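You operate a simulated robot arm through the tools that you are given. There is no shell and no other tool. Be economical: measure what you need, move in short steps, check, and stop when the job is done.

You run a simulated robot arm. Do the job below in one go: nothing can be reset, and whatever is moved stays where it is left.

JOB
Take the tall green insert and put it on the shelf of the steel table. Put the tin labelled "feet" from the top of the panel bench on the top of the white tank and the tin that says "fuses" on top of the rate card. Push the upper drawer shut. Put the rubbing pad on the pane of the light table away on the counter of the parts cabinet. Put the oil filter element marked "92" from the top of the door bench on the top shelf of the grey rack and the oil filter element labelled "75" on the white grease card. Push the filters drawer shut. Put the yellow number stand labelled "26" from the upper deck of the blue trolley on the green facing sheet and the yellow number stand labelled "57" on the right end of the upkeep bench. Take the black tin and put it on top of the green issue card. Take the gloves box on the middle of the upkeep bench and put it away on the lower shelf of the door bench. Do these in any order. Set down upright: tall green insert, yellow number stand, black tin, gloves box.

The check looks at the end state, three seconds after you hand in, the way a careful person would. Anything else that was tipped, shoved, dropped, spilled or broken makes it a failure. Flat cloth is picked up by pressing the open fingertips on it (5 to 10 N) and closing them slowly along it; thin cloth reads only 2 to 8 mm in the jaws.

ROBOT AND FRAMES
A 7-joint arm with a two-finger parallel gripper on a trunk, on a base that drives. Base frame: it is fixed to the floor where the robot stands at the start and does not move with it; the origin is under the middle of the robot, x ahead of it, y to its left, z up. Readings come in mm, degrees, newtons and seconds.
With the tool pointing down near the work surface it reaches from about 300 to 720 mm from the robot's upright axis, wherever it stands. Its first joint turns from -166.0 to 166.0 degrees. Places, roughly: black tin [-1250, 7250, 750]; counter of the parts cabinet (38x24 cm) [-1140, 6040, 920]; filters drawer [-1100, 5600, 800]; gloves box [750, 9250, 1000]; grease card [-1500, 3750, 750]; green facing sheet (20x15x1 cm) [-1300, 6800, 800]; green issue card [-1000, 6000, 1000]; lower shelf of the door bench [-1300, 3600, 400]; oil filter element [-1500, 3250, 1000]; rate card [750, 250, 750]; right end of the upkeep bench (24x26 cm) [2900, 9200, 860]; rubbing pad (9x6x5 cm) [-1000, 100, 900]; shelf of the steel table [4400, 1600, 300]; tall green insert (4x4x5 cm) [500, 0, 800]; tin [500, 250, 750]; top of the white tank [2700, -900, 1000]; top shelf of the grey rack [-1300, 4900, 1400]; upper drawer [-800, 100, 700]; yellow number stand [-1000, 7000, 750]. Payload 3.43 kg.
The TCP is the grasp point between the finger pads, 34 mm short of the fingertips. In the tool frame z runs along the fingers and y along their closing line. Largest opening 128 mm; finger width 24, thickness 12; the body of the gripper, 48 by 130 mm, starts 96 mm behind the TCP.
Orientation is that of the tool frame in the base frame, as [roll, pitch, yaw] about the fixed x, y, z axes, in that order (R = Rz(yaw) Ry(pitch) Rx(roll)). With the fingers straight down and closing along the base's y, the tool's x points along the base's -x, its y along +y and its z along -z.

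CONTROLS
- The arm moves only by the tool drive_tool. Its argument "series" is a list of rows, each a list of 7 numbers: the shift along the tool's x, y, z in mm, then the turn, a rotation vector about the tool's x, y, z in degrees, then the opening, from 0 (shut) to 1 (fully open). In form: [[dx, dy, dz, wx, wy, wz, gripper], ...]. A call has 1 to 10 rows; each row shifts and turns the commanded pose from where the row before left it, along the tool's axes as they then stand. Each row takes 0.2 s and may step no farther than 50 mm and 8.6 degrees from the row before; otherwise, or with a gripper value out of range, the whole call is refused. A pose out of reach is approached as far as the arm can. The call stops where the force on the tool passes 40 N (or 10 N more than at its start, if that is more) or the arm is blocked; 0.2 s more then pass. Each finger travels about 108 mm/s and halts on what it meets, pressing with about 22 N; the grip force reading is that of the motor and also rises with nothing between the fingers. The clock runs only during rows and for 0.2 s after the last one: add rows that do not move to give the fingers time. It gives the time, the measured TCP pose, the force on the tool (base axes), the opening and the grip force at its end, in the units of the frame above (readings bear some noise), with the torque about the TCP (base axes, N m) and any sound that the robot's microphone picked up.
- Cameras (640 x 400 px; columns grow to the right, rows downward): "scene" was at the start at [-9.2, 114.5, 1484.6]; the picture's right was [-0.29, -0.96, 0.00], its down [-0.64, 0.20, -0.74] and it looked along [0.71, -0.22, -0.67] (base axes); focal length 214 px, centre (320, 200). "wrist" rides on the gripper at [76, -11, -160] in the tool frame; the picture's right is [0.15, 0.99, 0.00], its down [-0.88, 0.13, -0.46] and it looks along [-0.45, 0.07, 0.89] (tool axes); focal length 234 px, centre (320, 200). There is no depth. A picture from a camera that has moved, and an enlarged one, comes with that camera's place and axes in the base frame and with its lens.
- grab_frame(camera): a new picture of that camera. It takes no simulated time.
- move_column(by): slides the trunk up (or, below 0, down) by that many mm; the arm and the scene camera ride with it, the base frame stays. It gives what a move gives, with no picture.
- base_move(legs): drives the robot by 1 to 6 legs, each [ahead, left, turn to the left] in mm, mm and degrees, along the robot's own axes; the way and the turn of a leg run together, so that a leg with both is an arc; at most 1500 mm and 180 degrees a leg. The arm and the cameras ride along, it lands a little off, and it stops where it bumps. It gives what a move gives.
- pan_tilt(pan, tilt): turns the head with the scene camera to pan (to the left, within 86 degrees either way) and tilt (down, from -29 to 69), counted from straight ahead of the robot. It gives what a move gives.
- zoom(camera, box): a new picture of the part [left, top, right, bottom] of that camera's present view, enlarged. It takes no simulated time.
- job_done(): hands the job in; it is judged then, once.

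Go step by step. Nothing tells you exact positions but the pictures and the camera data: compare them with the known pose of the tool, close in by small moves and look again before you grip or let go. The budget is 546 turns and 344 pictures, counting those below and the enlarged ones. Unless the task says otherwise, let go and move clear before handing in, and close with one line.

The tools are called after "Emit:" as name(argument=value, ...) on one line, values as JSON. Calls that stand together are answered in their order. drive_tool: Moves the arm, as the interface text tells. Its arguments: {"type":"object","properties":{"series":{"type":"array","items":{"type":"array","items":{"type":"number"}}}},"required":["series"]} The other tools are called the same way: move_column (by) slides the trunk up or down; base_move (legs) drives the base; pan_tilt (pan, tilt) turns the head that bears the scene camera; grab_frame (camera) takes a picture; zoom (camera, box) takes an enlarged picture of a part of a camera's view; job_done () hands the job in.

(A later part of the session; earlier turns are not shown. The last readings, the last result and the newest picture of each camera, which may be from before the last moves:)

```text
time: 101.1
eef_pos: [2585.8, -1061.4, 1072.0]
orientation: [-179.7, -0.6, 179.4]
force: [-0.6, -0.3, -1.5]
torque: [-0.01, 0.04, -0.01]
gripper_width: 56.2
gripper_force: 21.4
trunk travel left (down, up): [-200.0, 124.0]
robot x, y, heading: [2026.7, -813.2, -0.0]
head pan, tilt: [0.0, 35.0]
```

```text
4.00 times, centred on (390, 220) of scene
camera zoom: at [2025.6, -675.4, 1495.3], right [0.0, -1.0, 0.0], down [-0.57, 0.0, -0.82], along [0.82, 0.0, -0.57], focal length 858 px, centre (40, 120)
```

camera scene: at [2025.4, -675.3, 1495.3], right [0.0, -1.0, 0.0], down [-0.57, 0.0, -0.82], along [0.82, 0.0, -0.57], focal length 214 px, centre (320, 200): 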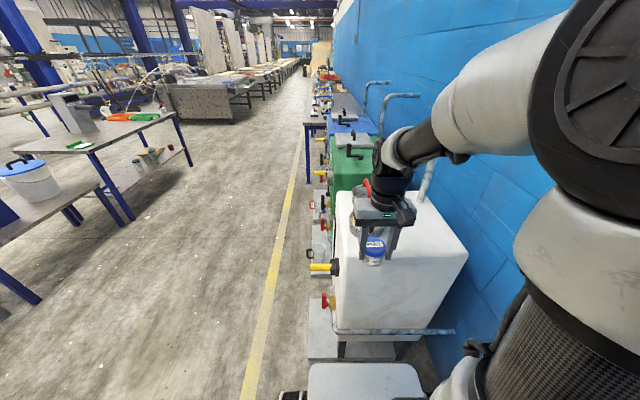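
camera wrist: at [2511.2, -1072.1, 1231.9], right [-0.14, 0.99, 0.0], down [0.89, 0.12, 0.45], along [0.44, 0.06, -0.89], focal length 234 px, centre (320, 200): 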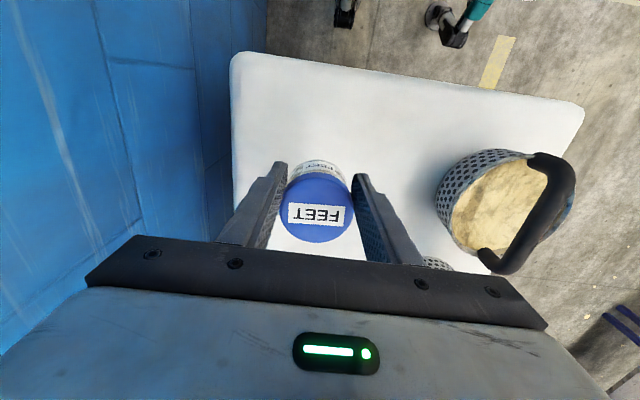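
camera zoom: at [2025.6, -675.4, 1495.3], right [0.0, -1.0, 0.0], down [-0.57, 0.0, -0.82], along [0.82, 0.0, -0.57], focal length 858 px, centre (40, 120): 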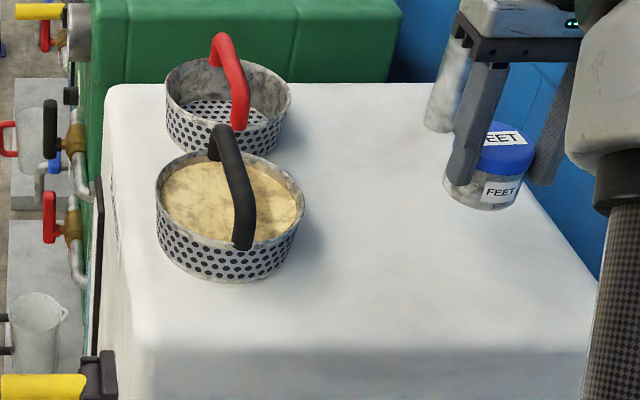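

Plenty of room. I shift 20 mm inward and lower gently.

Emit:
drive_tool(series=[[0, 20, 30, 0, 0, 0, 0.3], [0, 0, 35, 0, 0, 0, 0.3], [0, 0, 10, 0, 0, 0, 0.3], [0, 0, 0, 0, 0, 0, 0.3]])

Emit:
zoom(camera="scene", box=[310, 170, 470, 270])

```text
time: 102.1
eef_pos: [2585.6, -1042.5, 991.5]
orientation: [-179.6, -0.6, 179.4]
force: [1.0, 0.0, -0.8]
torque: [0.01, -0.01, 0.0]
gripper_width: 38.4
gripper_force: 0.1
trunk travel left (down, up): [-200.0, 124.0]
robot x, y, heading: [2024.8, -815.8, -0.4]
head pan, tilt: [0.0, 35.0]
```

```text
4.00 times, centred on (390, 220) of scene
camera zoom: at [2025.5, -675.4, 1495.2], right [0.0, -1.0, 0.0], down [-0.57, 0.0, -0.82], along [0.82, 0.0, -0.57], focal length 858 px, centre (40, 120)
```

zoom: 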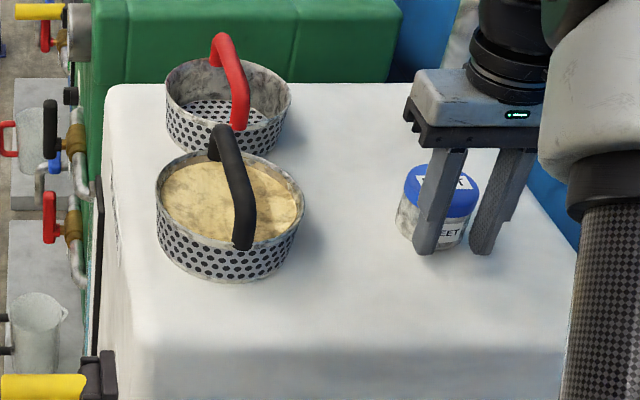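

The tin slid out of the pads just above the surface. I check how it stands before moving.

Emit:
grab_frame(camera="wrist")

Emit:
zoom(camera="scene", box=[390, 195, 450, 240])

```text
304 pictures are left
camera wrist: at [2511.4, -1053.9, 1153.0], right [-0.14, 0.99, 0.0], down [0.89, 0.12, 0.45], along [0.44, 0.06, -0.9], focal length 234 px, centre (320, 200)
```

wrist: 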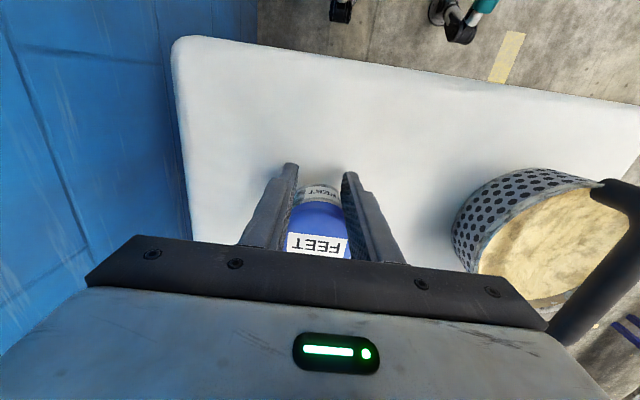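

```text
8.89 times, centred on (420, 218) of scene
camera zoom: at [2025.5, -675.4, 1495.2], right [0.0, -1.0, 0.0], down [-0.57, 0.0, -0.82], along [0.82, 0.0, -0.57], focal length 1906 px, centre (-569, 44)
```

zoom: 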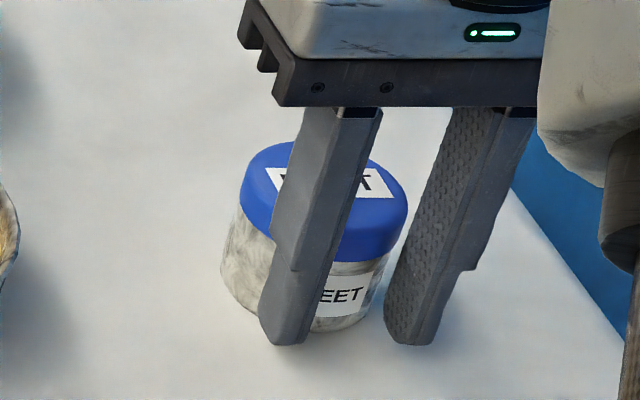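

It seems to be standing on the tank in front of the fingers. I back the fingers away and rise.

Emit:
drive_tool(series=[[20, 0, 0, 0, 0, 0, 0.3], [30, 0, 0, 0, 0, 0, 0.3], [0, 0, -40, 0, 0, 0, 0.3], [30, 0, -40, 0, 0, 0, 0.6], [30, 0, 0, 0, 0, 0, 1]])

Emit:
zoom(camera="scene", box=[310, 170, 470, 270])

Emit:
grab_frame(camera="wrist")

```text
time: 103.3
eef_pos: [2476.5, -1040.7, 1075.2]
orientation: [-179.6, -0.6, 179.4]
force: [0.6, 0.2, -0.4]
torque: [0.02, 0.01, -0.03]
gripper_width: 127.9
gripper_force: 0.0
trunk travel left (down, up): [-200.0, 124.0]
robot x, y, heading: [2029.1, -813.8, 0.1]
head pan, tilt: [0.0, 35.0]
```

```text
4.00 times, centred on (390, 220) of scene
camera zoom: at [2025.1, -675.3, 1495.2], right [0.0, -1.0, 0.0], down [-0.57, 0.0, -0.82], along [0.82, 0.0, -0.57], focal length 858 px, centre (40, 120)
```

zoom: 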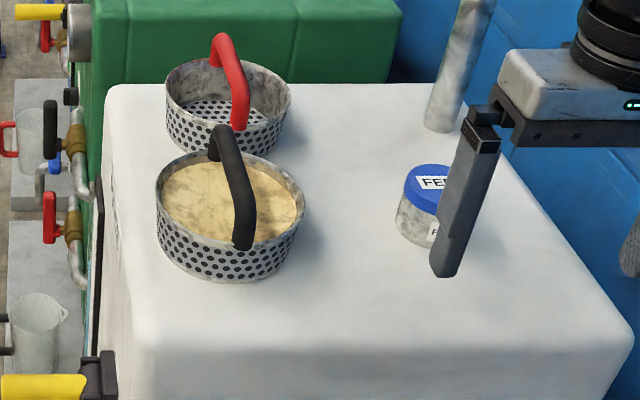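

```text
301 pictures are left
camera wrist: at [2402.6, -1051.8, 1235.4], right [-0.14, 0.99, -0.01], down [0.89, 0.12, 0.45], along [0.44, 0.06, -0.89], focal length 234 px, centre (320, 200)
```

wrist: 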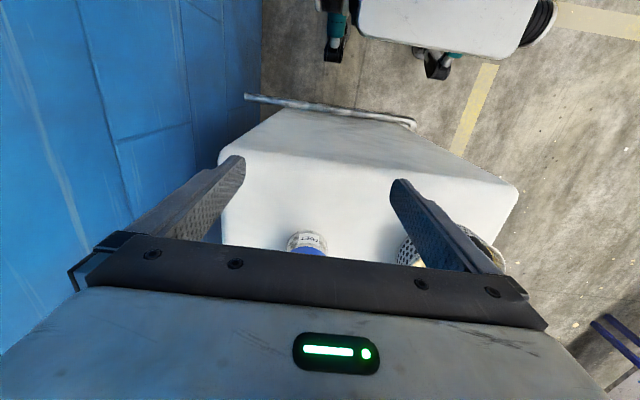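

The FEET tin stands upright on the tank top. Now back to the panel bench for the green insert: I centre the arm and drive round.

Emit:
drive_tool(series=[[40, 20, 0, 0, 0, 0, 1], [40, 30, 0, 0, 0, 0, 1], [0, 45, 0, 0, 0, 0, 1], [0, 45, 0, 0, 0, 0, 1], [0, 45, 0, 0, 0, 0, 1], [0, 40, 0, 0, 0, 0, 1]])

Emit:
base_move(legs=[[0, 1300, 0], [0, 1300, 0], [-1400, 0, 0], [-720, 0, 0], [0, -1500, 0], [0, -260, 0]])

Emit:
pan_tilt(pan=0, tilt=45)

Emit:
grab_frame(camera="scene")

```text
time: 104.7
eef_pos: [2397.7, -814.4, 1075.4]
orientation: [-179.6, -0.6, 179.4]
force: [-0.3, -1.1, 0.7]
torque: [-0.01, 0.0, 0.03]
gripper_width: 128.2
gripper_force: 0.1
trunk travel left (down, up): [-200.0, 124.0]
robot x, y, heading: [2025.8, -814.9, -0.2]
head pan, tilt: [0.0, 35.0]
```

```text
time: 157.1
eef_pos: [287.8, -3.0, 1076.1]
orientation: [-179.7, -0.5, -178.3]
force: [1.3, -0.2, -0.4]
torque: [-0.02, 0.0, -0.01]
gripper_width: 127.9
gripper_force: 0.0
trunk travel left (down, up): [-200.0, 124.0]
robot x, y, heading: [-83.1, -18.2, 2.1]
head pan, tilt: [0.0, 35.0]
```

```text
time: 157.8
eef_pos: [289.7, -4.5, 1075.9]
orientation: [-179.6, -0.5, -178.2]
force: [-0.3, -0.1, 0.2]
torque: [0.02, 0.01, -0.01]
gripper_width: 128.0
gripper_force: 0.1
trunk travel left (down, up): [-200.0, 124.0]
robot x, y, heading: [-85.0, -21.1, 2.2]
head pan, tilt: [0.0, 45.0]
```

```text
300 pictures are left
camera scene: at [-96.2, 120.8, 1480.5], right [0.04, -1.0, 0.0], down [-0.71, -0.03, -0.71], along [0.71, 0.03, -0.71], focal length 214 px, centre (320, 200)
```

scene: 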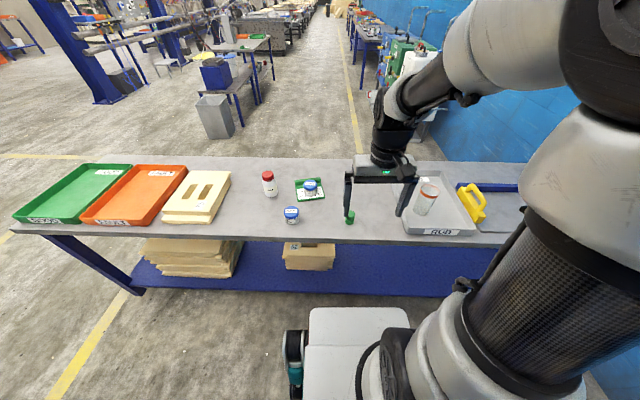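

The insert is within reach from here. I move the tool above it.

Emit:
drive_tool(series=[[-45, 5, 10, 0, 0, 0, 1], [-45, 5, 10, 0, 0, 0, 1], [-45, 5, 10, 0, 0, 0, 1], [-37, 5, 20, 0, 0, 0, 1], [0, 3, 40, 0, 0, 0, 1], [0, 0, 40, 0, 0, 0, 1], [0, 0, 0, 0, 0, 0, 1]])

Emit:
grab_frame(camera="wrist")

Emit:
zoom(camera="scene", box=[280, 150, 440, 250])

```text
time: 159.4
eef_pos: [460.2, 22.2, 941.1]
orientation: [-179.6, -0.4, -178.4]
force: [0.8, 0.6, 0.6]
torque: [-0.01, 0.02, 0.03]
gripper_width: 127.9
gripper_force: 0.1
trunk travel left (down, up): [-200.0, 124.0]
robot x, y, heading: [-86.3, -17.3, 2.2]
head pan, tilt: [0.0, 45.0]
```

```text
299 pictures are left
camera wrist: at [385.4, 8.1, 1102.6], right [-0.18, 0.98, -0.01], down [0.88, 0.16, 0.45], along [0.44, 0.07, -0.89], focal length 234 px, centre (320, 200)
```

wrist: 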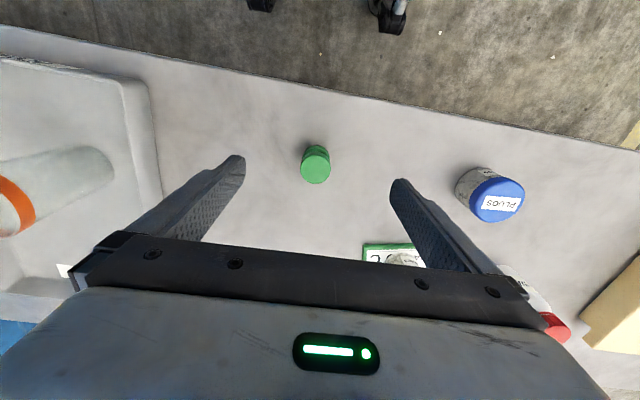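

```text
4.00 times, centred on (360, 200) of scene
camera zoom: at [-96.0, 120.8, 1480.4], right [0.04, -1.0, 0.0], down [-0.71, -0.03, -0.71], along [0.71, 0.03, -0.71], focal length 858 px, centre (160, 200)
```

zoom: 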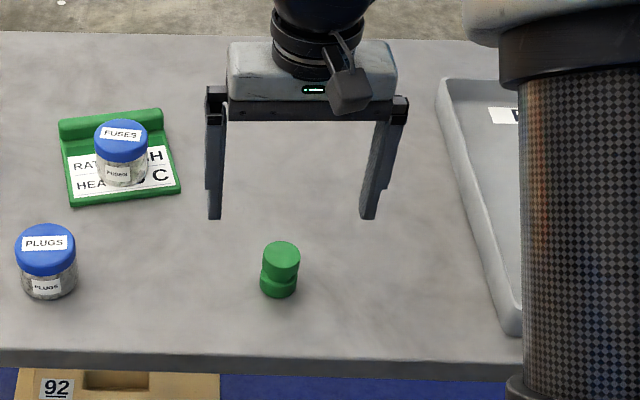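

Insert top near (471, 17). I close in to z 852 and check alignment.

Emit:
drive_tool(series=[[-11, -5, 40, 0, 0, 0, 1], [0, 0, 40, 0, 0, 0, 1], [0, 0, 9, 0, 0, 0, 1], [0, 0, 0, 0, 0, 0, 1]])

Emit:
grab_frame(camera="wrist")

```text
time: 160.4
eef_pos: [471.8, 19.3, 854.1]
orientation: [-179.5, -0.5, -178.3]
force: [0.5, 0.1, 0.1]
torque: [-0.02, -0.01, 0.02]
gripper_width: 128.1
gripper_force: 0.0
trunk travel left (down, up): [-200.0, 124.0]
robot x, y, heading: [-81.4, -20.0, 2.1]
head pan, tilt: [0.0, 45.0]
```

```text
297 pictures are left
camera wrist: at [397.3, 5.6, 1014.6], right [-0.18, 0.98, -0.01], down [0.88, 0.16, 0.45], along [0.44, 0.07, -0.89], focal length 234 px, centre (320, 200)
```

wrist: 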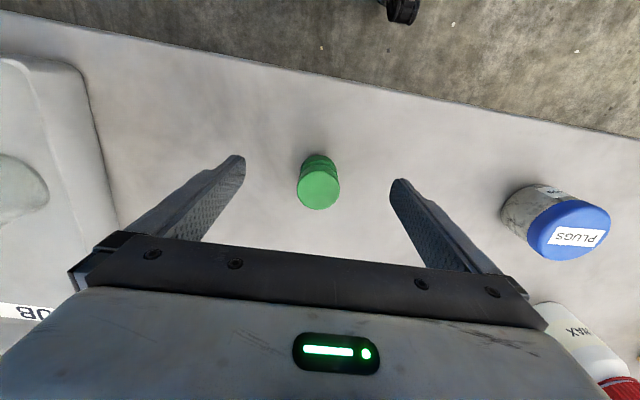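

Aligned in x; I shift −2 mm in y, lower to z≈838 and close.

Emit:
drive_tool(series=[[0, -2, 16, 0, 0, 0, 1], [0, 0, 0, 0, 0, 0, 0.5], [0, 0, 0, 0, 0, 0, 0.1], [0, 0, 0, 0, 0, 0, 0.1], [0, 0, 0, 0, 0, 0, 0.1], [0, 0, 0, 0, 0, 0, 0.1]])

Emit:
grab_frame(camera="wrist")

```text
time: 161.8
eef_pos: [469.2, 17.1, 839.0]
orientation: [-179.6, -0.5, -178.2]
force: [-0.5, 0.1, 0.8]
torque: [0.04, -0.01, -0.01]
gripper_width: 36.7
gripper_force: 21.4
trunk travel left (down, up): [-200.0, 124.0]
robot x, y, heading: [-84.3, -16.8, 2.1]
head pan, tilt: [0.0, 45.0]
```

```text
296 pictures are left
camera wrist: at [396.2, 3.4, 999.2], right [-0.18, 0.98, -0.01], down [0.88, 0.16, 0.45], along [0.44, 0.07, -0.89], focal length 234 px, centre (320, 200)
```

wrist: 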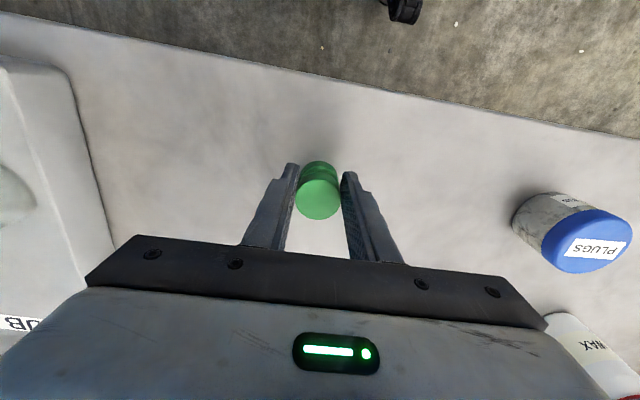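

Held at 36.7 mm. Lift, retract and drive round the bench towards the steel table.

Emit:
drive_tool(series=[[0, 0, -40, 0, 0, 0, 0.1], [0, 0, -45, 0, 0, 0, 0.1], [20, 0, -45, 0, 0, 0, 0.1], [30, 0, -40, 0, 0, 0, 0.1], [45, 0, -20, 0, 0, 0, 0.1], [45, 0, 0, 0, 0, 0, 0.1]])

Emit:
grab_frame(camera="wrist")

Emit:
base_move(legs=[[0, 0, -2.2], [0, 1500, 0], [0, 300, 0], [1500, 0, 0], [400, -500, 0]])

Emit:
pan_tilt(pan=10, tilt=25)

Emit:
grab_frame(camera="scene")

```text
time: 163.2
eef_pos: [327.8, 14.1, 1029.9]
orientation: [-179.5, -0.5, -178.4]
force: [0.0, 0.7, -0.6]
torque: [0.0, 0.01, -0.02]
gripper_width: 36.8
gripper_force: 22.3
trunk travel left (down, up): [-200.0, 124.0]
robot x, y, heading: [-85.6, -15.4, 1.9]
head pan, tilt: [0.0, 45.0]
```

```text
295 pictures are left
camera wrist: at [254.0, 0.0, 1191.1], right [-0.18, 0.98, -0.01], down [0.88, 0.16, 0.45], along [0.44, 0.07, -0.89], focal length 234 px, centre (320, 200)
```

wrist: 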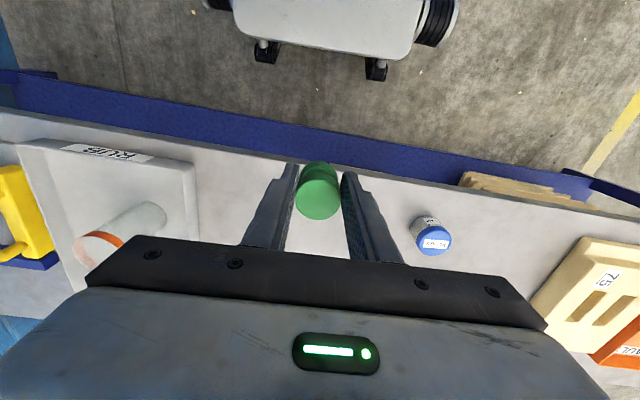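

```text
time: 193.1
eef_pos: [2244.3, 1314.3, 1029.7]
orientation: [-179.6, -0.4, -179.8]
force: [0.1, 0.3, -1.1]
torque: [0.04, -0.01, 0.03]
gripper_width: 36.5
gripper_force: 22.0
trunk travel left (down, up): [-200.0, 124.0]
robot x, y, heading: [1830.3, 1289.8, 0.5]
head pan, tilt: [0.0, 45.0]
```

```text
time: 193.9
eef_pos: [2243.3, 1314.8, 1030.1]
orientation: [-179.6, -0.5, -179.8]
force: [-0.2, 0.4, -0.4]
torque: [-0.03, 0.0, 0.02]
gripper_width: 36.8
gripper_force: 21.4
trunk travel left (down, up): [-200.0, 124.0]
robot x, y, heading: [1830.7, 1293.5, 0.6]
head pan, tilt: [10.0, 25.0]
```

```text
294 pictures are left
camera scene: at [1832.3, 1448.9, 1511.0], right [0.18, -0.98, 0.0], down [-0.42, -0.08, -0.91], along [0.89, 0.16, -0.42], focal length 214 px, centre (320, 200)
```

scene: 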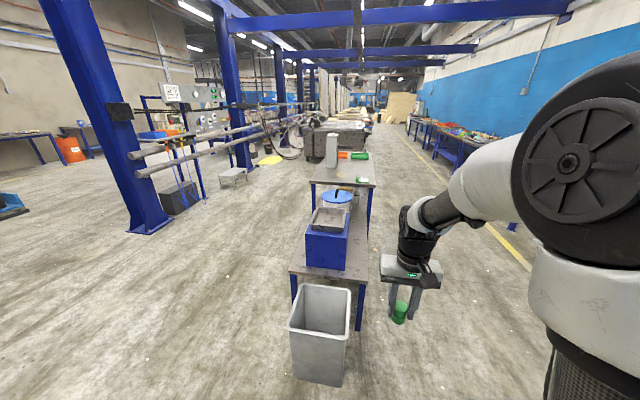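

I see the bin, a low table and the steel table beyond. I drive along the aisle to x≈4400 and turn to face the steel table.

Emit:
base_move(legs=[[0, -800, 0], [1500, 0, 0], [1100, 0, 0], [0, 0, 90]])

Emit:
pan_tilt(pan=0, tilt=35)

Emit:
grab_frame(camera="scene")

```text
time: 218.2
eef_pos: [4371.5, 941.5, 1029.4]
orientation: [-179.5, -0.5, -87.1]
force: [0.4, -0.5, -0.7]
torque: [0.02, 0.01, -0.04]
gripper_width: 36.3
gripper_force: 21.9
trunk travel left (down, up): [-200.0, 124.0]
robot x, y, heading: [4413.2, 529.3, 93.1]
head pan, tilt: [10.0, 25.0]
```

```text
time: 218.9
eef_pos: [4370.3, 942.4, 1030.5]
orientation: [-179.5, -0.5, -87.1]
force: [0.1, -1.0, -0.8]
torque: [-0.02, -0.03, -0.02]
gripper_width: 36.5
gripper_force: 22.2
trunk travel left (down, up): [-200.0, 124.0]
robot x, y, heading: [4409.4, 526.8, 93.1]
head pan, tilt: [0.0, 35.0]
```

```text
293 pictures are left
camera scene: at [4271.7, 519.9, 1495.3], right [1.0, 0.06, 0.0], down [0.03, -0.57, -0.82], along [-0.05, 0.82, -0.57], focal length 214 px, centre (320, 200)
```

scene: 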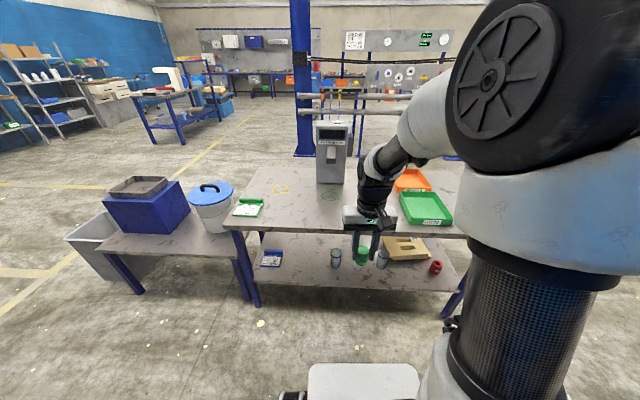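

The shelf of the steel table is in view with several items. I zoom in.

Emit:
zoom(camera="scene", box=[220, 190, 480, 320])

```text
2.46 times, centred on (350, 255) of scene
camera zoom: at [4271.7, 519.9, 1495.3], right [1.0, 0.06, 0.0], down [0.03, -0.57, -0.82], along [-0.05, 0.82, -0.57], focal length 528 px, centre (246, 65)
```

zoom: 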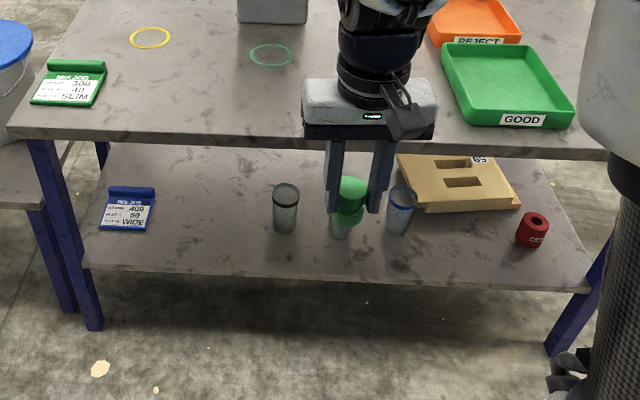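

The shelf lies under the table top, so I'll have to reach in with a tilted tool. Plan: set the insert on the table top's free front area, regrip it with the tool tilted forward, then carry it level onto the shelf. I drive closer first.

Emit:
base_move(legs=[[250, 0, -3.1]])

Emit:
pan_tilt(pan=0, tilt=50)

Emit:
grab_frame(camera="scene")

Emit:
grab_frame(camera="wrist")

```text
time: 220.7
eef_pos: [4387.2, 1192.2, 1031.0]
orientation: [-179.6, -0.5, -90.4]
force: [0.6, 0.5, -0.7]
torque: [-0.01, -0.02, -0.01]
gripper_width: 36.7
gripper_force: 21.5
trunk travel left (down, up): [-200.0, 124.0]
robot x, y, heading: [4401.0, 777.7, 89.7]
head pan, tilt: [0.0, 35.0]
```

```text
time: 221.5
eef_pos: [4387.3, 1191.7, 1030.1]
orientation: [-179.6, -0.5, -90.5]
force: [-0.1, -0.6, -0.1]
torque: [0.01, -0.01, 0.0]
gripper_width: 36.7
gripper_force: 21.6
trunk travel left (down, up): [-200.0, 124.0]
robot x, y, heading: [4403.8, 778.9, 90.0]
head pan, tilt: [0.0, 50.0]
```

```text
291 pictures are left
camera scene: at [4264.5, 765.7, 1473.6], right [1.0, 0.0, 0.0], down [0.0, -0.77, -0.64], along [0.0, 0.64, -0.77], focal length 214 px, centre (320, 200)
```

scene: 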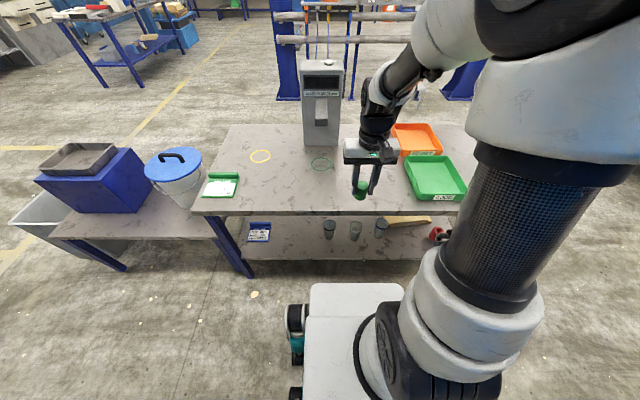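

```text
290 pictures are left
camera wrist: at [4397.1, 1116.3, 1190.9], right [-0.99, -0.14, -0.01], down [-0.13, 0.89, 0.45], along [-0.06, 0.44, -0.89], focal length 234 px, centre (320, 200)
```

wrist: 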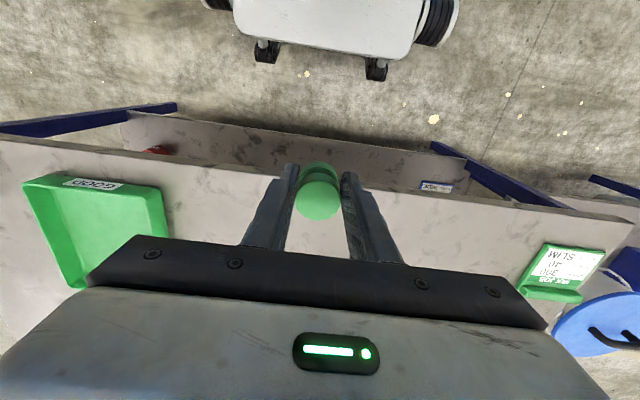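

I shift left 200 mm so the free shelf spot (x≈4140, between the blue card and the cups) lies ahead, then bring the insert over the table's front area.

Emit:
base_move(legs=[[0, 220, 0]])

Emit:
drive_tool(series=[[-40, 0, 25, 0, 0, 0, 0.1], [-40, 0, 25, 0, 0, 0, 0.1], [-40, 0, 25, 0, 0, 0, 0.1], [-35, 0, 30, 0, 0, 0, 0.1], [0, 0, 45, 0, 0, 0, 0.1], [0, 0, 0, 0, 0, 0, 0.1]])

Emit:
grab_frame(camera="wrist")

Emit:
grab_frame(camera="scene")

```text
time: 224.2
eef_pos: [4165.0, 1192.8, 1030.0]
orientation: [-179.6, -0.4, -90.3]
force: [1.0, -0.3, 0.2]
torque: [-0.02, 0.02, -0.03]
gripper_width: 36.6
gripper_force: 22.3
trunk travel left (down, up): [-200.0, 124.0]
robot x, y, heading: [4179.2, 776.7, 89.6]
head pan, tilt: [0.0, 50.0]
```

```text
time: 225.6
eef_pos: [4162.4, 1344.7, 877.8]
orientation: [-179.6, -0.5, -90.3]
force: [-0.1, 0.0, 0.0]
torque: [-0.03, 0.01, -0.01]
gripper_width: 36.8
gripper_force: 22.1
trunk travel left (down, up): [-200.0, 124.0]
robot x, y, heading: [4181.0, 779.7, 90.0]
head pan, tilt: [0.0, 50.0]
```

```text
289 pictures are left
camera wrist: at [4171.6, 1268.4, 1038.8], right [-0.99, -0.14, -0.01], down [-0.13, 0.89, 0.45], along [-0.06, 0.44, -0.89], focal length 234 px, centre (320, 200)
```

wrist: 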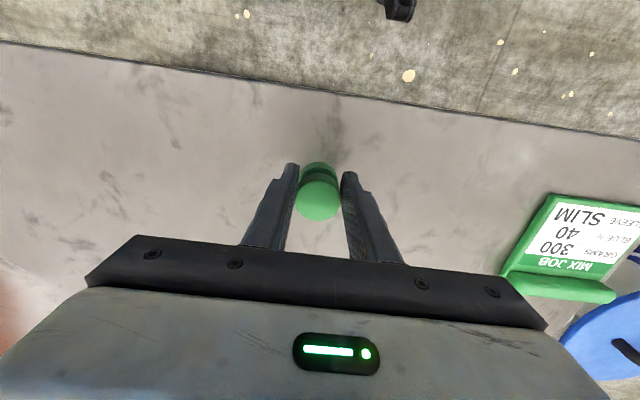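

```text
288 pictures are left
camera scene: at [4042.0, 765.9, 1473.5], right [1.0, 0.0, 0.0], down [0.0, -0.77, -0.64], along [0.0, 0.64, -0.77], focal length 214 px, centre (320, 200)
```

scene: 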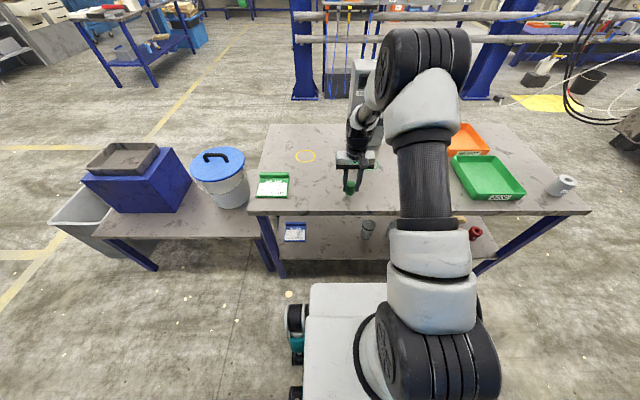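

The table's front edge is at y≈1273 and the insert hangs at y 1345. I lower it onto the top gently.

Emit:
drive_tool(series=[[0, 0, 25, 0, 0, 0, 0.1], [0, 0, 8, 0, 0, 0, 0.1], [0, 0, 0, 0, 0, 0, 0.1]])

Emit:
drive_tool(series=[[0, 0, 4, 0, 0, 0, 0.1], [0, 0, 0, 0, 0, 0, 0.1]])

Emit:
drive_tool(series=[[0, 0, 4, 0, 0, 0, 0.1], [0, 0, 0, 0, 0, 0, 0.1]])

Emit:
zoom(camera="scene", box=[310, 140, 390, 215])

```text
time: 226.3
eef_pos: [4163.8, 1345.5, 855.2]
orientation: [-179.8, 0.1, -90.2]
force: [0.4, -3.0, 19.8]
torque: [0.05, 0.06, -0.02]
gripper_width: 36.9
gripper_force: 21.9
trunk travel left (down, up): [-200.0, 124.0]
robot x, y, heading: [4175.4, 777.6, 90.0]
head pan, tilt: [0.0, 50.0]
stopped in row 3: the force on the tool passed its limit at 46 N (the readings are from after the stop); the commanded pose is now the measured one
```

```text
time: 226.7
eef_pos: [4164.0, 1347.3, 854.7]
orientation: [-179.6, 0.4, -90.3]
force: [0.2, -4.3, 18.9]
torque: [-0.08, 0.07, 0.03]
gripper_width: 36.5
gripper_force: 22.0
trunk travel left (down, up): [-200.0, 124.0]
robot x, y, heading: [4183.7, 778.1, 89.8]
head pan, tilt: [0.0, 50.0]
stopped in row 2: the force on the tool passed its limit at 44 N (the readings are from after the stop); the commanded pose is now the measured one
```

```text
time: 227.1
eef_pos: [4163.4, 1350.0, 853.8]
orientation: [-179.7, 0.7, -90.3]
force: [-0.4, -3.6, 17.5]
torque: [-0.11, 0.06, -0.02]
gripper_width: 36.3
gripper_force: 21.7
trunk travel left (down, up): [-200.0, 124.0]
robot x, y, heading: [4179.7, 781.5, 90.4]
head pan, tilt: [0.0, 50.0]
stopped in row 2: the force on the tool passed its limit at 42 N (the readings are from after the stop); the commanded pose is now the measured one
```

```text
5.33 times, centred on (350, 178) of scene
camera zoom: at [4042.1, 763.7, 1473.3], right [1.0, 0.0, 0.0], down [0.0, -0.77, -0.64], along [0.0, 0.64, -0.77], focal length 1144 px, centre (160, 320)
```

zoom: 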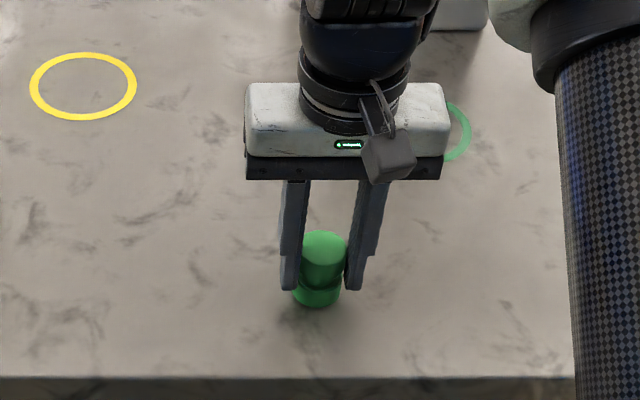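

Contact came higher than expected (table top z≈815). I release here and rise, then check it stands.

Emit:
drive_tool(series=[[0, 0, -1, 0, 0, 0, 0.1], [0, 0, 0, 0, 0, 0, 0.4], [0, 0, 0, 0, 0, 0, 0.6], [0, 0, -30, 0, 0, 0, 0.6], [0, 0, -40, 0, 0, 0, 0.6], [0, 0, -20, 0, 0, 0, 0.6], [0, 0, 0, 0, 0, 0, 0.6]])

Emit:
zoom(camera="scene", box=[310, 140, 390, 215])

Emit:
grab_frame(camera="wrist")

```text
time: 228.7
eef_pos: [4163.6, 1346.9, 942.9]
orientation: [-179.7, 0.3, -90.2]
force: [-0.9, -0.1, 0.0]
torque: [0.0, 0.0, 0.0]
gripper_width: 76.9
gripper_force: 0.1
trunk travel left (down, up): [-200.0, 124.0]
robot x, y, heading: [4182.7, 778.1, 90.1]
head pan, tilt: [0.0, 50.0]
```

```text
5.33 times, centred on (350, 178) of scene
camera zoom: at [4042.0, 765.3, 1473.5], right [1.0, 0.0, 0.0], down [0.0, -0.77, -0.64], along [0.0, 0.64, -0.77], focal length 1144 px, centre (160, 320)
```

zoom: 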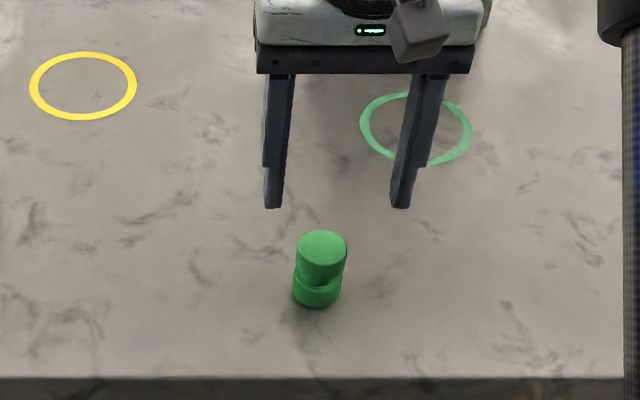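

```text
285 pictures are left
camera wrist: at [4174.5, 1269.2, 1102.5], right [-0.99, -0.14, -0.01], down [-0.13, 0.88, 0.46], along [-0.06, 0.46, -0.89], focal length 234 px, centre (320, 200)
```

wrist: 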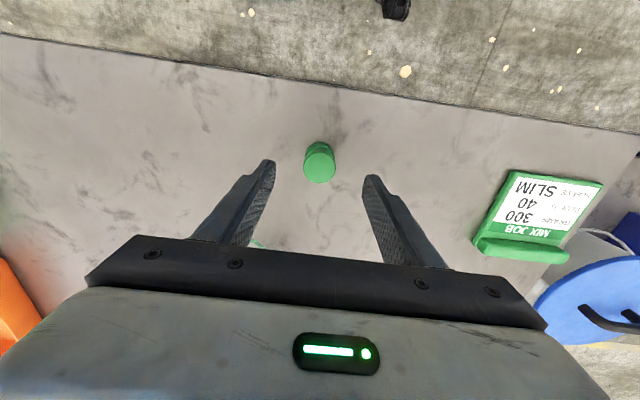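

It stands free at about (4164, 1347). I back off and tilt the tool 60° forward to regrip it from the front.

Emit:
drive_tool(series=[[45, 0, 0, 0, 0, 0, 0.6], [45, 0, 0, 0, 0, 0, 0.6], [45, 0, 0, 0, 0, 0, 0.6], [0, 0, 0, 0, -8, 0, 0.6], [0, 0, 0, 0, -8, 0, 0.6], [0, 0, 0, 0, -8, 0, 0.6], [0, 0, 0, 0, -8, 0, 0.6], [0, 0, 0, 0, -8, 0, 0.6], [0, 0, 0, 0, -8, 0, 0.6], [0, 0, 0, 0, -8, 0, 0.6]])

Emit:
drive_tool(series=[[0, 0, 0, 0, -4, 0, 0.6], [0, 0, 0, 0, 0, 0, 0.6]])

Emit:
grab_frame(camera="scene")

Emit:
grab_frame(camera="wrist")

```text
time: 230.9
eef_pos: [4156.9, 1271.6, 937.2]
orientation: [-179.4, 56.3, -89.9]
force: [-0.2, 0.6, -0.1]
torque: [0.02, -0.05, -0.03]
gripper_width: 77.0
gripper_force: 0.1
out of reach, approached as far as the arm can: row 8, 9, 10
trunk travel left (down, up): [-200.0, 124.0]
robot x, y, heading: [4177.9, 776.3, 90.1]
head pan, tilt: [0.0, 50.0]
```

```text
time: 231.5
eef_pos: [4154.9, 1277.6, 935.0]
orientation: [-179.5, 60.4, -89.7]
force: [-0.3, -0.3, 0.3]
torque: [0.0, 0.02, 0.0]
gripper_width: 76.8
gripper_force: 0.1
out of reach, approached as far as the arm can: row 1
trunk travel left (down, up): [-200.0, 124.0]
robot x, y, heading: [4182.7, 780.4, 89.9]
head pan, tilt: [0.0, 50.0]
```

```text
284 pictures are left
camera scene: at [4042.0, 765.5, 1473.5], right [1.0, 0.0, 0.0], down [0.0, -0.77, -0.64], along [0.0, 0.64, -0.77], focal length 214 px, centre (320, 200)
```

scene: 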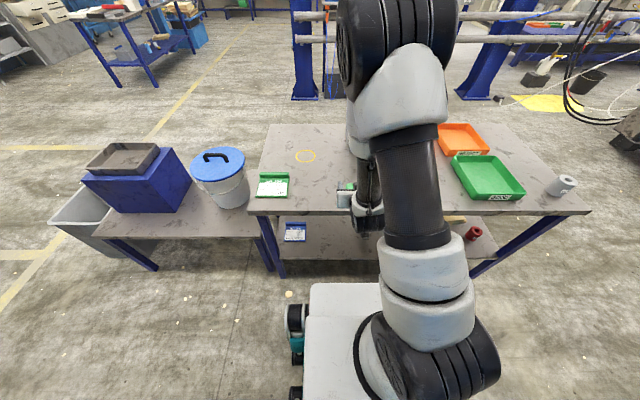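

```text
283 pictures are left
camera wrist: at [4166.2, 1100.1, 948.5], right [-0.99, -0.07, -0.13], down [-0.13, 0.04, 0.99], along [-0.06, 1.0, -0.05], focal length 234 px, centre (320, 200)
```

wrist: 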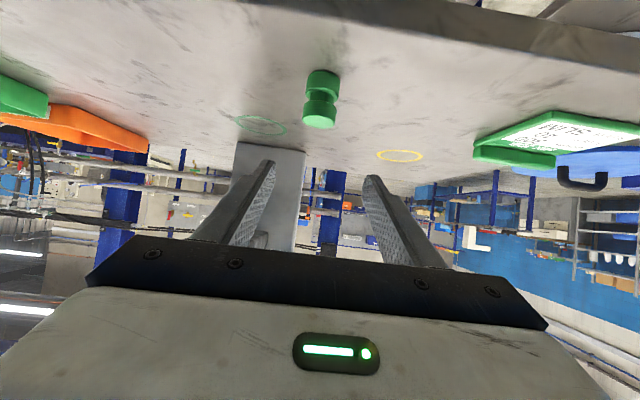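

The tilted tool works; the insert is ahead. I lower to grip height, staying in front of the insert.

Emit:
drive_tool(series=[[37, -3, 21, 0, 0, 0, 0.6], [37, -3, 21, 0, 0, 0, 0.6], [0, 0, 0, 0, 0, 0, 0.6]])

Emit:
grab_frame(camera="wrist")

Emit:
zoom(camera="scene", box=[300, 150, 400, 230])

```text
time: 232.3
eef_pos: [4163.9, 1280.4, 847.2]
orientation: [-179.3, 60.5, -89.7]
force: [0.6, 0.8, 0.7]
torque: [0.0, -0.01, -0.02]
gripper_width: 76.8
gripper_force: 0.2
trunk travel left (down, up): [-200.0, 124.0]
robot x, y, heading: [4179.0, 778.7, 90.1]
head pan, tilt: [0.0, 50.0]
```

```text
282 pictures are left
camera wrist: at [4174.4, 1102.7, 860.3], right [-0.99, -0.07, -0.13], down [-0.14, 0.04, 0.99], along [-0.06, 1.0, -0.05], focal length 234 px, centre (320, 200)
```

wrist: 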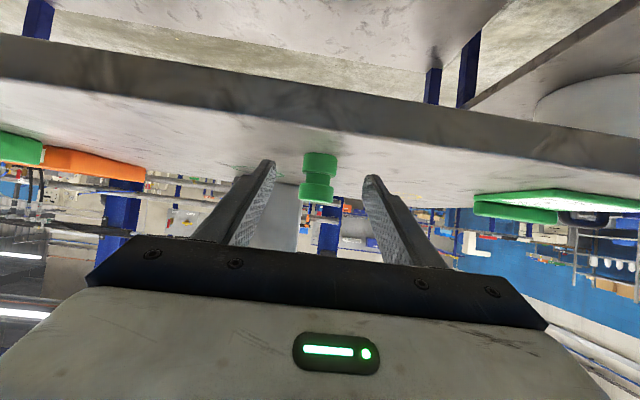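

```text
5.00 times, centred on (350, 190) of scene
camera zoom: at [4042.0, 765.6, 1473.5], right [1.0, 0.0, 0.0], down [0.0, -0.77, -0.64], along [0.0, 0.64, -0.77], focal length 1072 px, centre (170, 250)
```

zoom: 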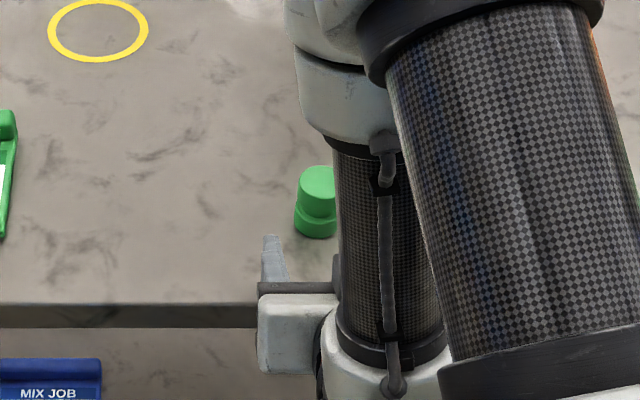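

The table top is at z≈802 and the insert spans up to ≈852. I lower 12 mm and advance 67 mm so the pads straddle it.

Emit:
drive_tool(series=[[10.4, 0, 6, 0, 0, 0, 0.6], [-16.5, 0, 29, 0, 0, 0, 0.6], [-16.5, 0, 29, 0, 0, 0, 0.6], [0, 0, 0, 0, 0, 0, 0.6]])

Emit:
grab_frame(camera="wrist")

```text
time: 233.3
eef_pos: [4163.4, 1349.1, 836.1]
orientation: [-179.4, 60.3, -89.8]
force: [-1.6, 0.4, -0.1]
torque: [-0.01, 0.01, 0.0]
gripper_width: 76.6
gripper_force: 0.1
trunk travel left (down, up): [-200.0, 124.0]
robot x, y, heading: [4181.5, 777.0, 89.9]
head pan, tilt: [0.0, 50.0]
```

```text
280 pictures are left
camera wrist: at [4173.9, 1170.9, 849.9], right [-0.99, -0.07, -0.13], down [-0.14, 0.04, 0.99], along [-0.06, 1.0, -0.05], focal length 234 px, centre (320, 200)
```

wrist: 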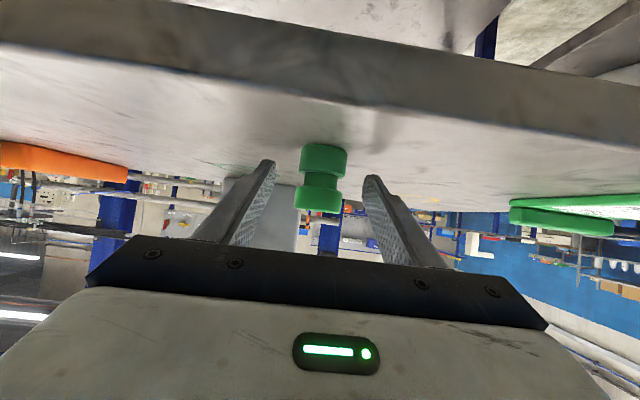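

The insert sits right between the pads. I close on it.

Emit:
drive_tool(series=[[0, 0, 0, 0, 0, 0, 0.35], [0, 0, 0, 0, 0, 0, 0.15], [0, 0, 0, 0, 0, 0, 0.1], [0, 0, 0, 0, 0, 0, 0.1], [-17.3, 0, -10, 0, 0, 0, 0.1], [0, 0, 0, 0, 0, 0, 0.1]])

Emit:
grab_frame(camera="wrist")

```text
time: 234.7
eef_pos: [4163.4, 1348.4, 856.6]
orientation: [-179.4, 60.5, -89.8]
force: [-0.8, 0.5, -0.6]
torque: [-0.05, 0.01, 0.01]
gripper_width: 36.9
gripper_force: 21.9
trunk travel left (down, up): [-200.0, 124.0]
robot x, y, heading: [4182.9, 776.3, 90.0]
head pan, tilt: [0.0, 50.0]
```

```text
279 pictures are left
camera wrist: at [4172.7, 1170.2, 871.2], right [-0.99, -0.07, -0.13], down [-0.13, 0.04, 0.99], along [-0.06, 1.0, -0.05], focal length 234 px, centre (320, 200)
```

wrist: 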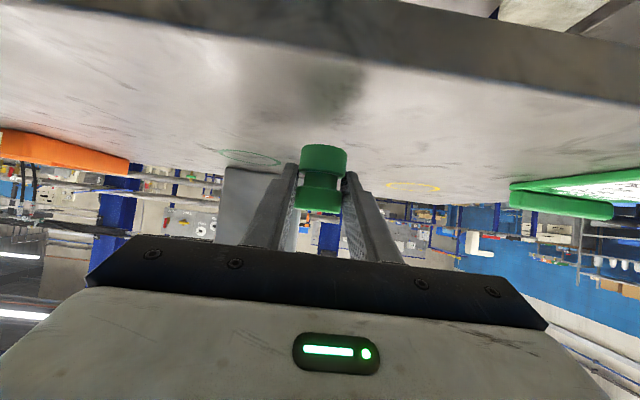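

Held, still upright. I back the base away, lower the trunk and the arm to shelf level.

Emit:
base_move(legs=[[-260, 0, 0]])

Emit:
move_column(by=-200)

Emit:
drive_tool(series=[[39, 0, 22.5, 0, 0, 0, 0.1], [39, 0, 22.5, 0, 0, 0, 0.1], [39, 0, 22.5, 0, 0, 0, 0.1], [39, 0, 22.5, 0, 0, 0, 0.1], [0, 0, 0, 0, 0, 0, 0.1]])

Emit:
grab_frame(camera="wrist")

Emit:
grab_frame(camera="scene")

```text
time: 236.6
eef_pos: [4160.5, 1086.7, 857.7]
orientation: [-179.4, 60.4, -89.7]
force: [-0.6, 0.1, 0.0]
torque: [0.01, 0.01, 0.01]
gripper_width: 36.8
gripper_force: 22.0
trunk travel left (down, up): [-200.0, 124.0]
robot x, y, heading: [4178.6, 518.6, 90.1]
head pan, tilt: [0.0, 50.0]
```

```text
time: 238.8
eef_pos: [4160.2, 1086.4, 656.6]
orientation: [-179.4, 60.4, -89.7]
force: [0.3, 0.9, -0.1]
torque: [0.0, 0.01, 0.0]
gripper_width: 36.8
gripper_force: 21.9
trunk travel left (down, up): [0.0, 324.0]
robot x, y, heading: [4180.6, 515.4, 90.3]
head pan, tilt: [0.0, 50.0]
```

```text
time: 240.0
eef_pos: [4162.2, 1081.8, 474.7]
orientation: [-179.4, 60.4, -89.8]
force: [0.3, 0.6, -0.9]
torque: [-0.03, -0.03, -0.01]
gripper_width: 36.8
gripper_force: 21.7
trunk travel left (down, up): [0.0, 324.0]
robot x, y, heading: [4182.5, 514.6, 90.1]
head pan, tilt: [0.0, 50.0]
```

```text
278 pictures are left
camera wrist: at [4173.5, 905.1, 488.3], right [-0.99, -0.07, -0.13], down [-0.14, 0.04, 0.99], along [-0.06, 1.0, -0.05], focal length 234 px, centre (320, 200)
```

wrist: 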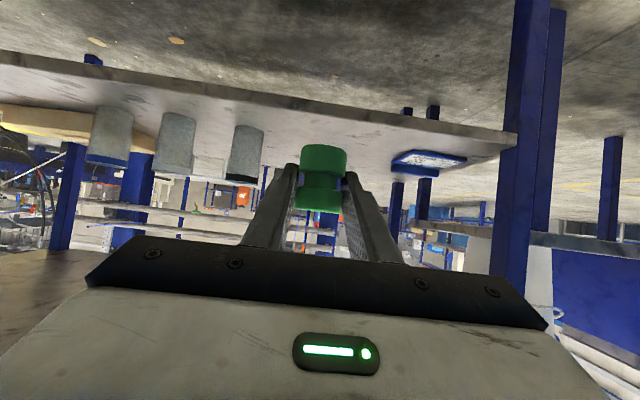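

```text
277 pictures are left
camera scene: at [4042.3, 503.4, 1273.5], right [1.0, 0.0, 0.0], down [0.0, -0.77, -0.64], along [0.0, 0.64, -0.77], focal length 214 px, centre (320, 200)
```

scene: 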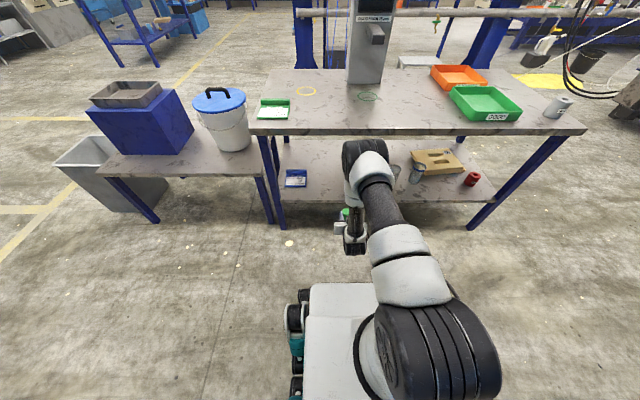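

The elbow sits forward above the tool, which could hit the table top. I extend the arm in the free space here and see how the elbow goes.

Emit:
drive_tool(series=[[-22, 0, 38, 0, 0, 0, 0.1], [-22, 0, 38, 0, 0, 0, 0.1], [-15, 0, 26, 0, 0, 0, 0.1], [0, 0, 0, 0, 0, 0, 0.1]])

Emit:
pan_tilt(pan=0, tilt=45)

Emit:
grab_frame(camera="scene")

Emit:
grab_frame(camera="wrist")

```text
time: 241.0
eef_pos: [4164.8, 1204.6, 478.0]
orientation: [-179.5, 60.3, -89.7]
force: [-0.1, -0.5, -0.1]
torque: [-0.04, 0.02, 0.01]
gripper_width: 37.1
gripper_force: 21.9
trunk travel left (down, up): [0.0, 324.0]
robot x, y, heading: [4183.1, 516.6, 90.2]
head pan, tilt: [0.0, 50.0]
```

```text
time: 241.6
eef_pos: [4164.2, 1204.2, 477.9]
orientation: [-179.4, 60.4, -89.8]
force: [-0.6, 0.0, 0.3]
torque: [0.01, 0.01, 0.02]
gripper_width: 36.9
gripper_force: 21.7
trunk travel left (down, up): [0.0, 324.0]
robot x, y, heading: [4182.0, 515.9, 89.7]
head pan, tilt: [0.0, 45.0]
```

```text
276 pictures are left
camera scene: at [4042.3, 507.8, 1280.4], right [1.0, 0.0, 0.0], down [0.0, -0.71, -0.71], along [0.0, 0.71, -0.71], focal length 214 px, centre (320, 200)
```

scene: 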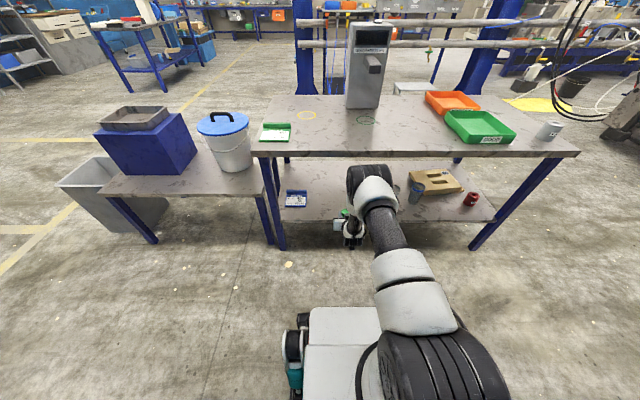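

```text
275 pictures are left
camera wrist: at [4175.2, 1026.8, 491.3], right [-0.99, -0.07, -0.13], down [-0.14, 0.04, 0.99], along [-0.06, 1.0, -0.05], focal length 234 px, centre (320, 200)
```

wrist: 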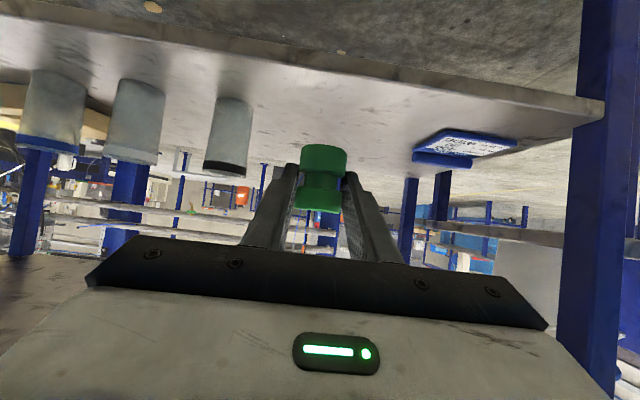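

Shelf top estimated at z≈350. I lower further and shift the base left 70 mm to keep the elbow clear of the cups, then re-check before going in.

Emit:
drive_tool(series=[[30, 0, 17, 0, 0, 0, 0.1], [30, 0, 17, 0, 0, 0, 0.1], [0, 0, 0, 0, 0, 0, 0.1]])

Emit:
base_move(legs=[[0, 70, 0]])

Emit:
zoom(camera="scene", box=[240, 120, 480, 270])

Emit:
grab_frame(camera="wrist")

```text
time: 242.4
eef_pos: [4164.3, 1204.7, 407.8]
orientation: [-179.3, 60.4, -89.7]
force: [0.4, -0.5, 0.2]
torque: [0.04, 0.03, 0.04]
gripper_width: 37.2
gripper_force: 22.1
trunk travel left (down, up): [0.0, 324.0]
robot x, y, heading: [4178.7, 518.2, 90.0]
head pan, tilt: [0.0, 45.0]
```

```text
time: 243.8
eef_pos: [4094.1, 1205.2, 407.6]
orientation: [-179.5, 60.4, -89.7]
force: [0.5, -0.1, -1.0]
torque: [-0.04, -0.05, -0.01]
gripper_width: 37.2
gripper_force: 21.6
trunk travel left (down, up): [0.0, 324.0]
robot x, y, heading: [4109.6, 520.2, 90.2]
head pan, tilt: [0.0, 45.0]
```

```text
2.67 times, centred on (360, 195) of scene
camera zoom: at [3972.1, 507.8, 1280.4], right [1.0, 0.0, 0.0], down [0.0, -0.71, -0.71], along [0.0, 0.71, -0.71], focal length 572 px, centre (213, 213)
```

zoom: 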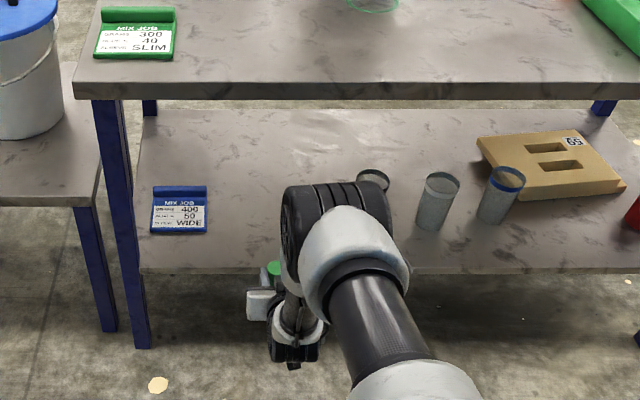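

```text
273 pictures are left
camera wrist: at [4104.6, 1027.6, 421.3], right [-0.99, -0.07, -0.13], down [-0.14, 0.04, 0.99], along [-0.06, 1.0, -0.05], focal length 234 px, centre (320, 200)
```

wrist: 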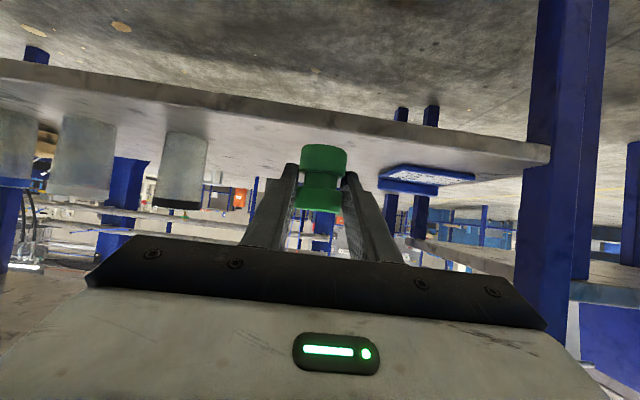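

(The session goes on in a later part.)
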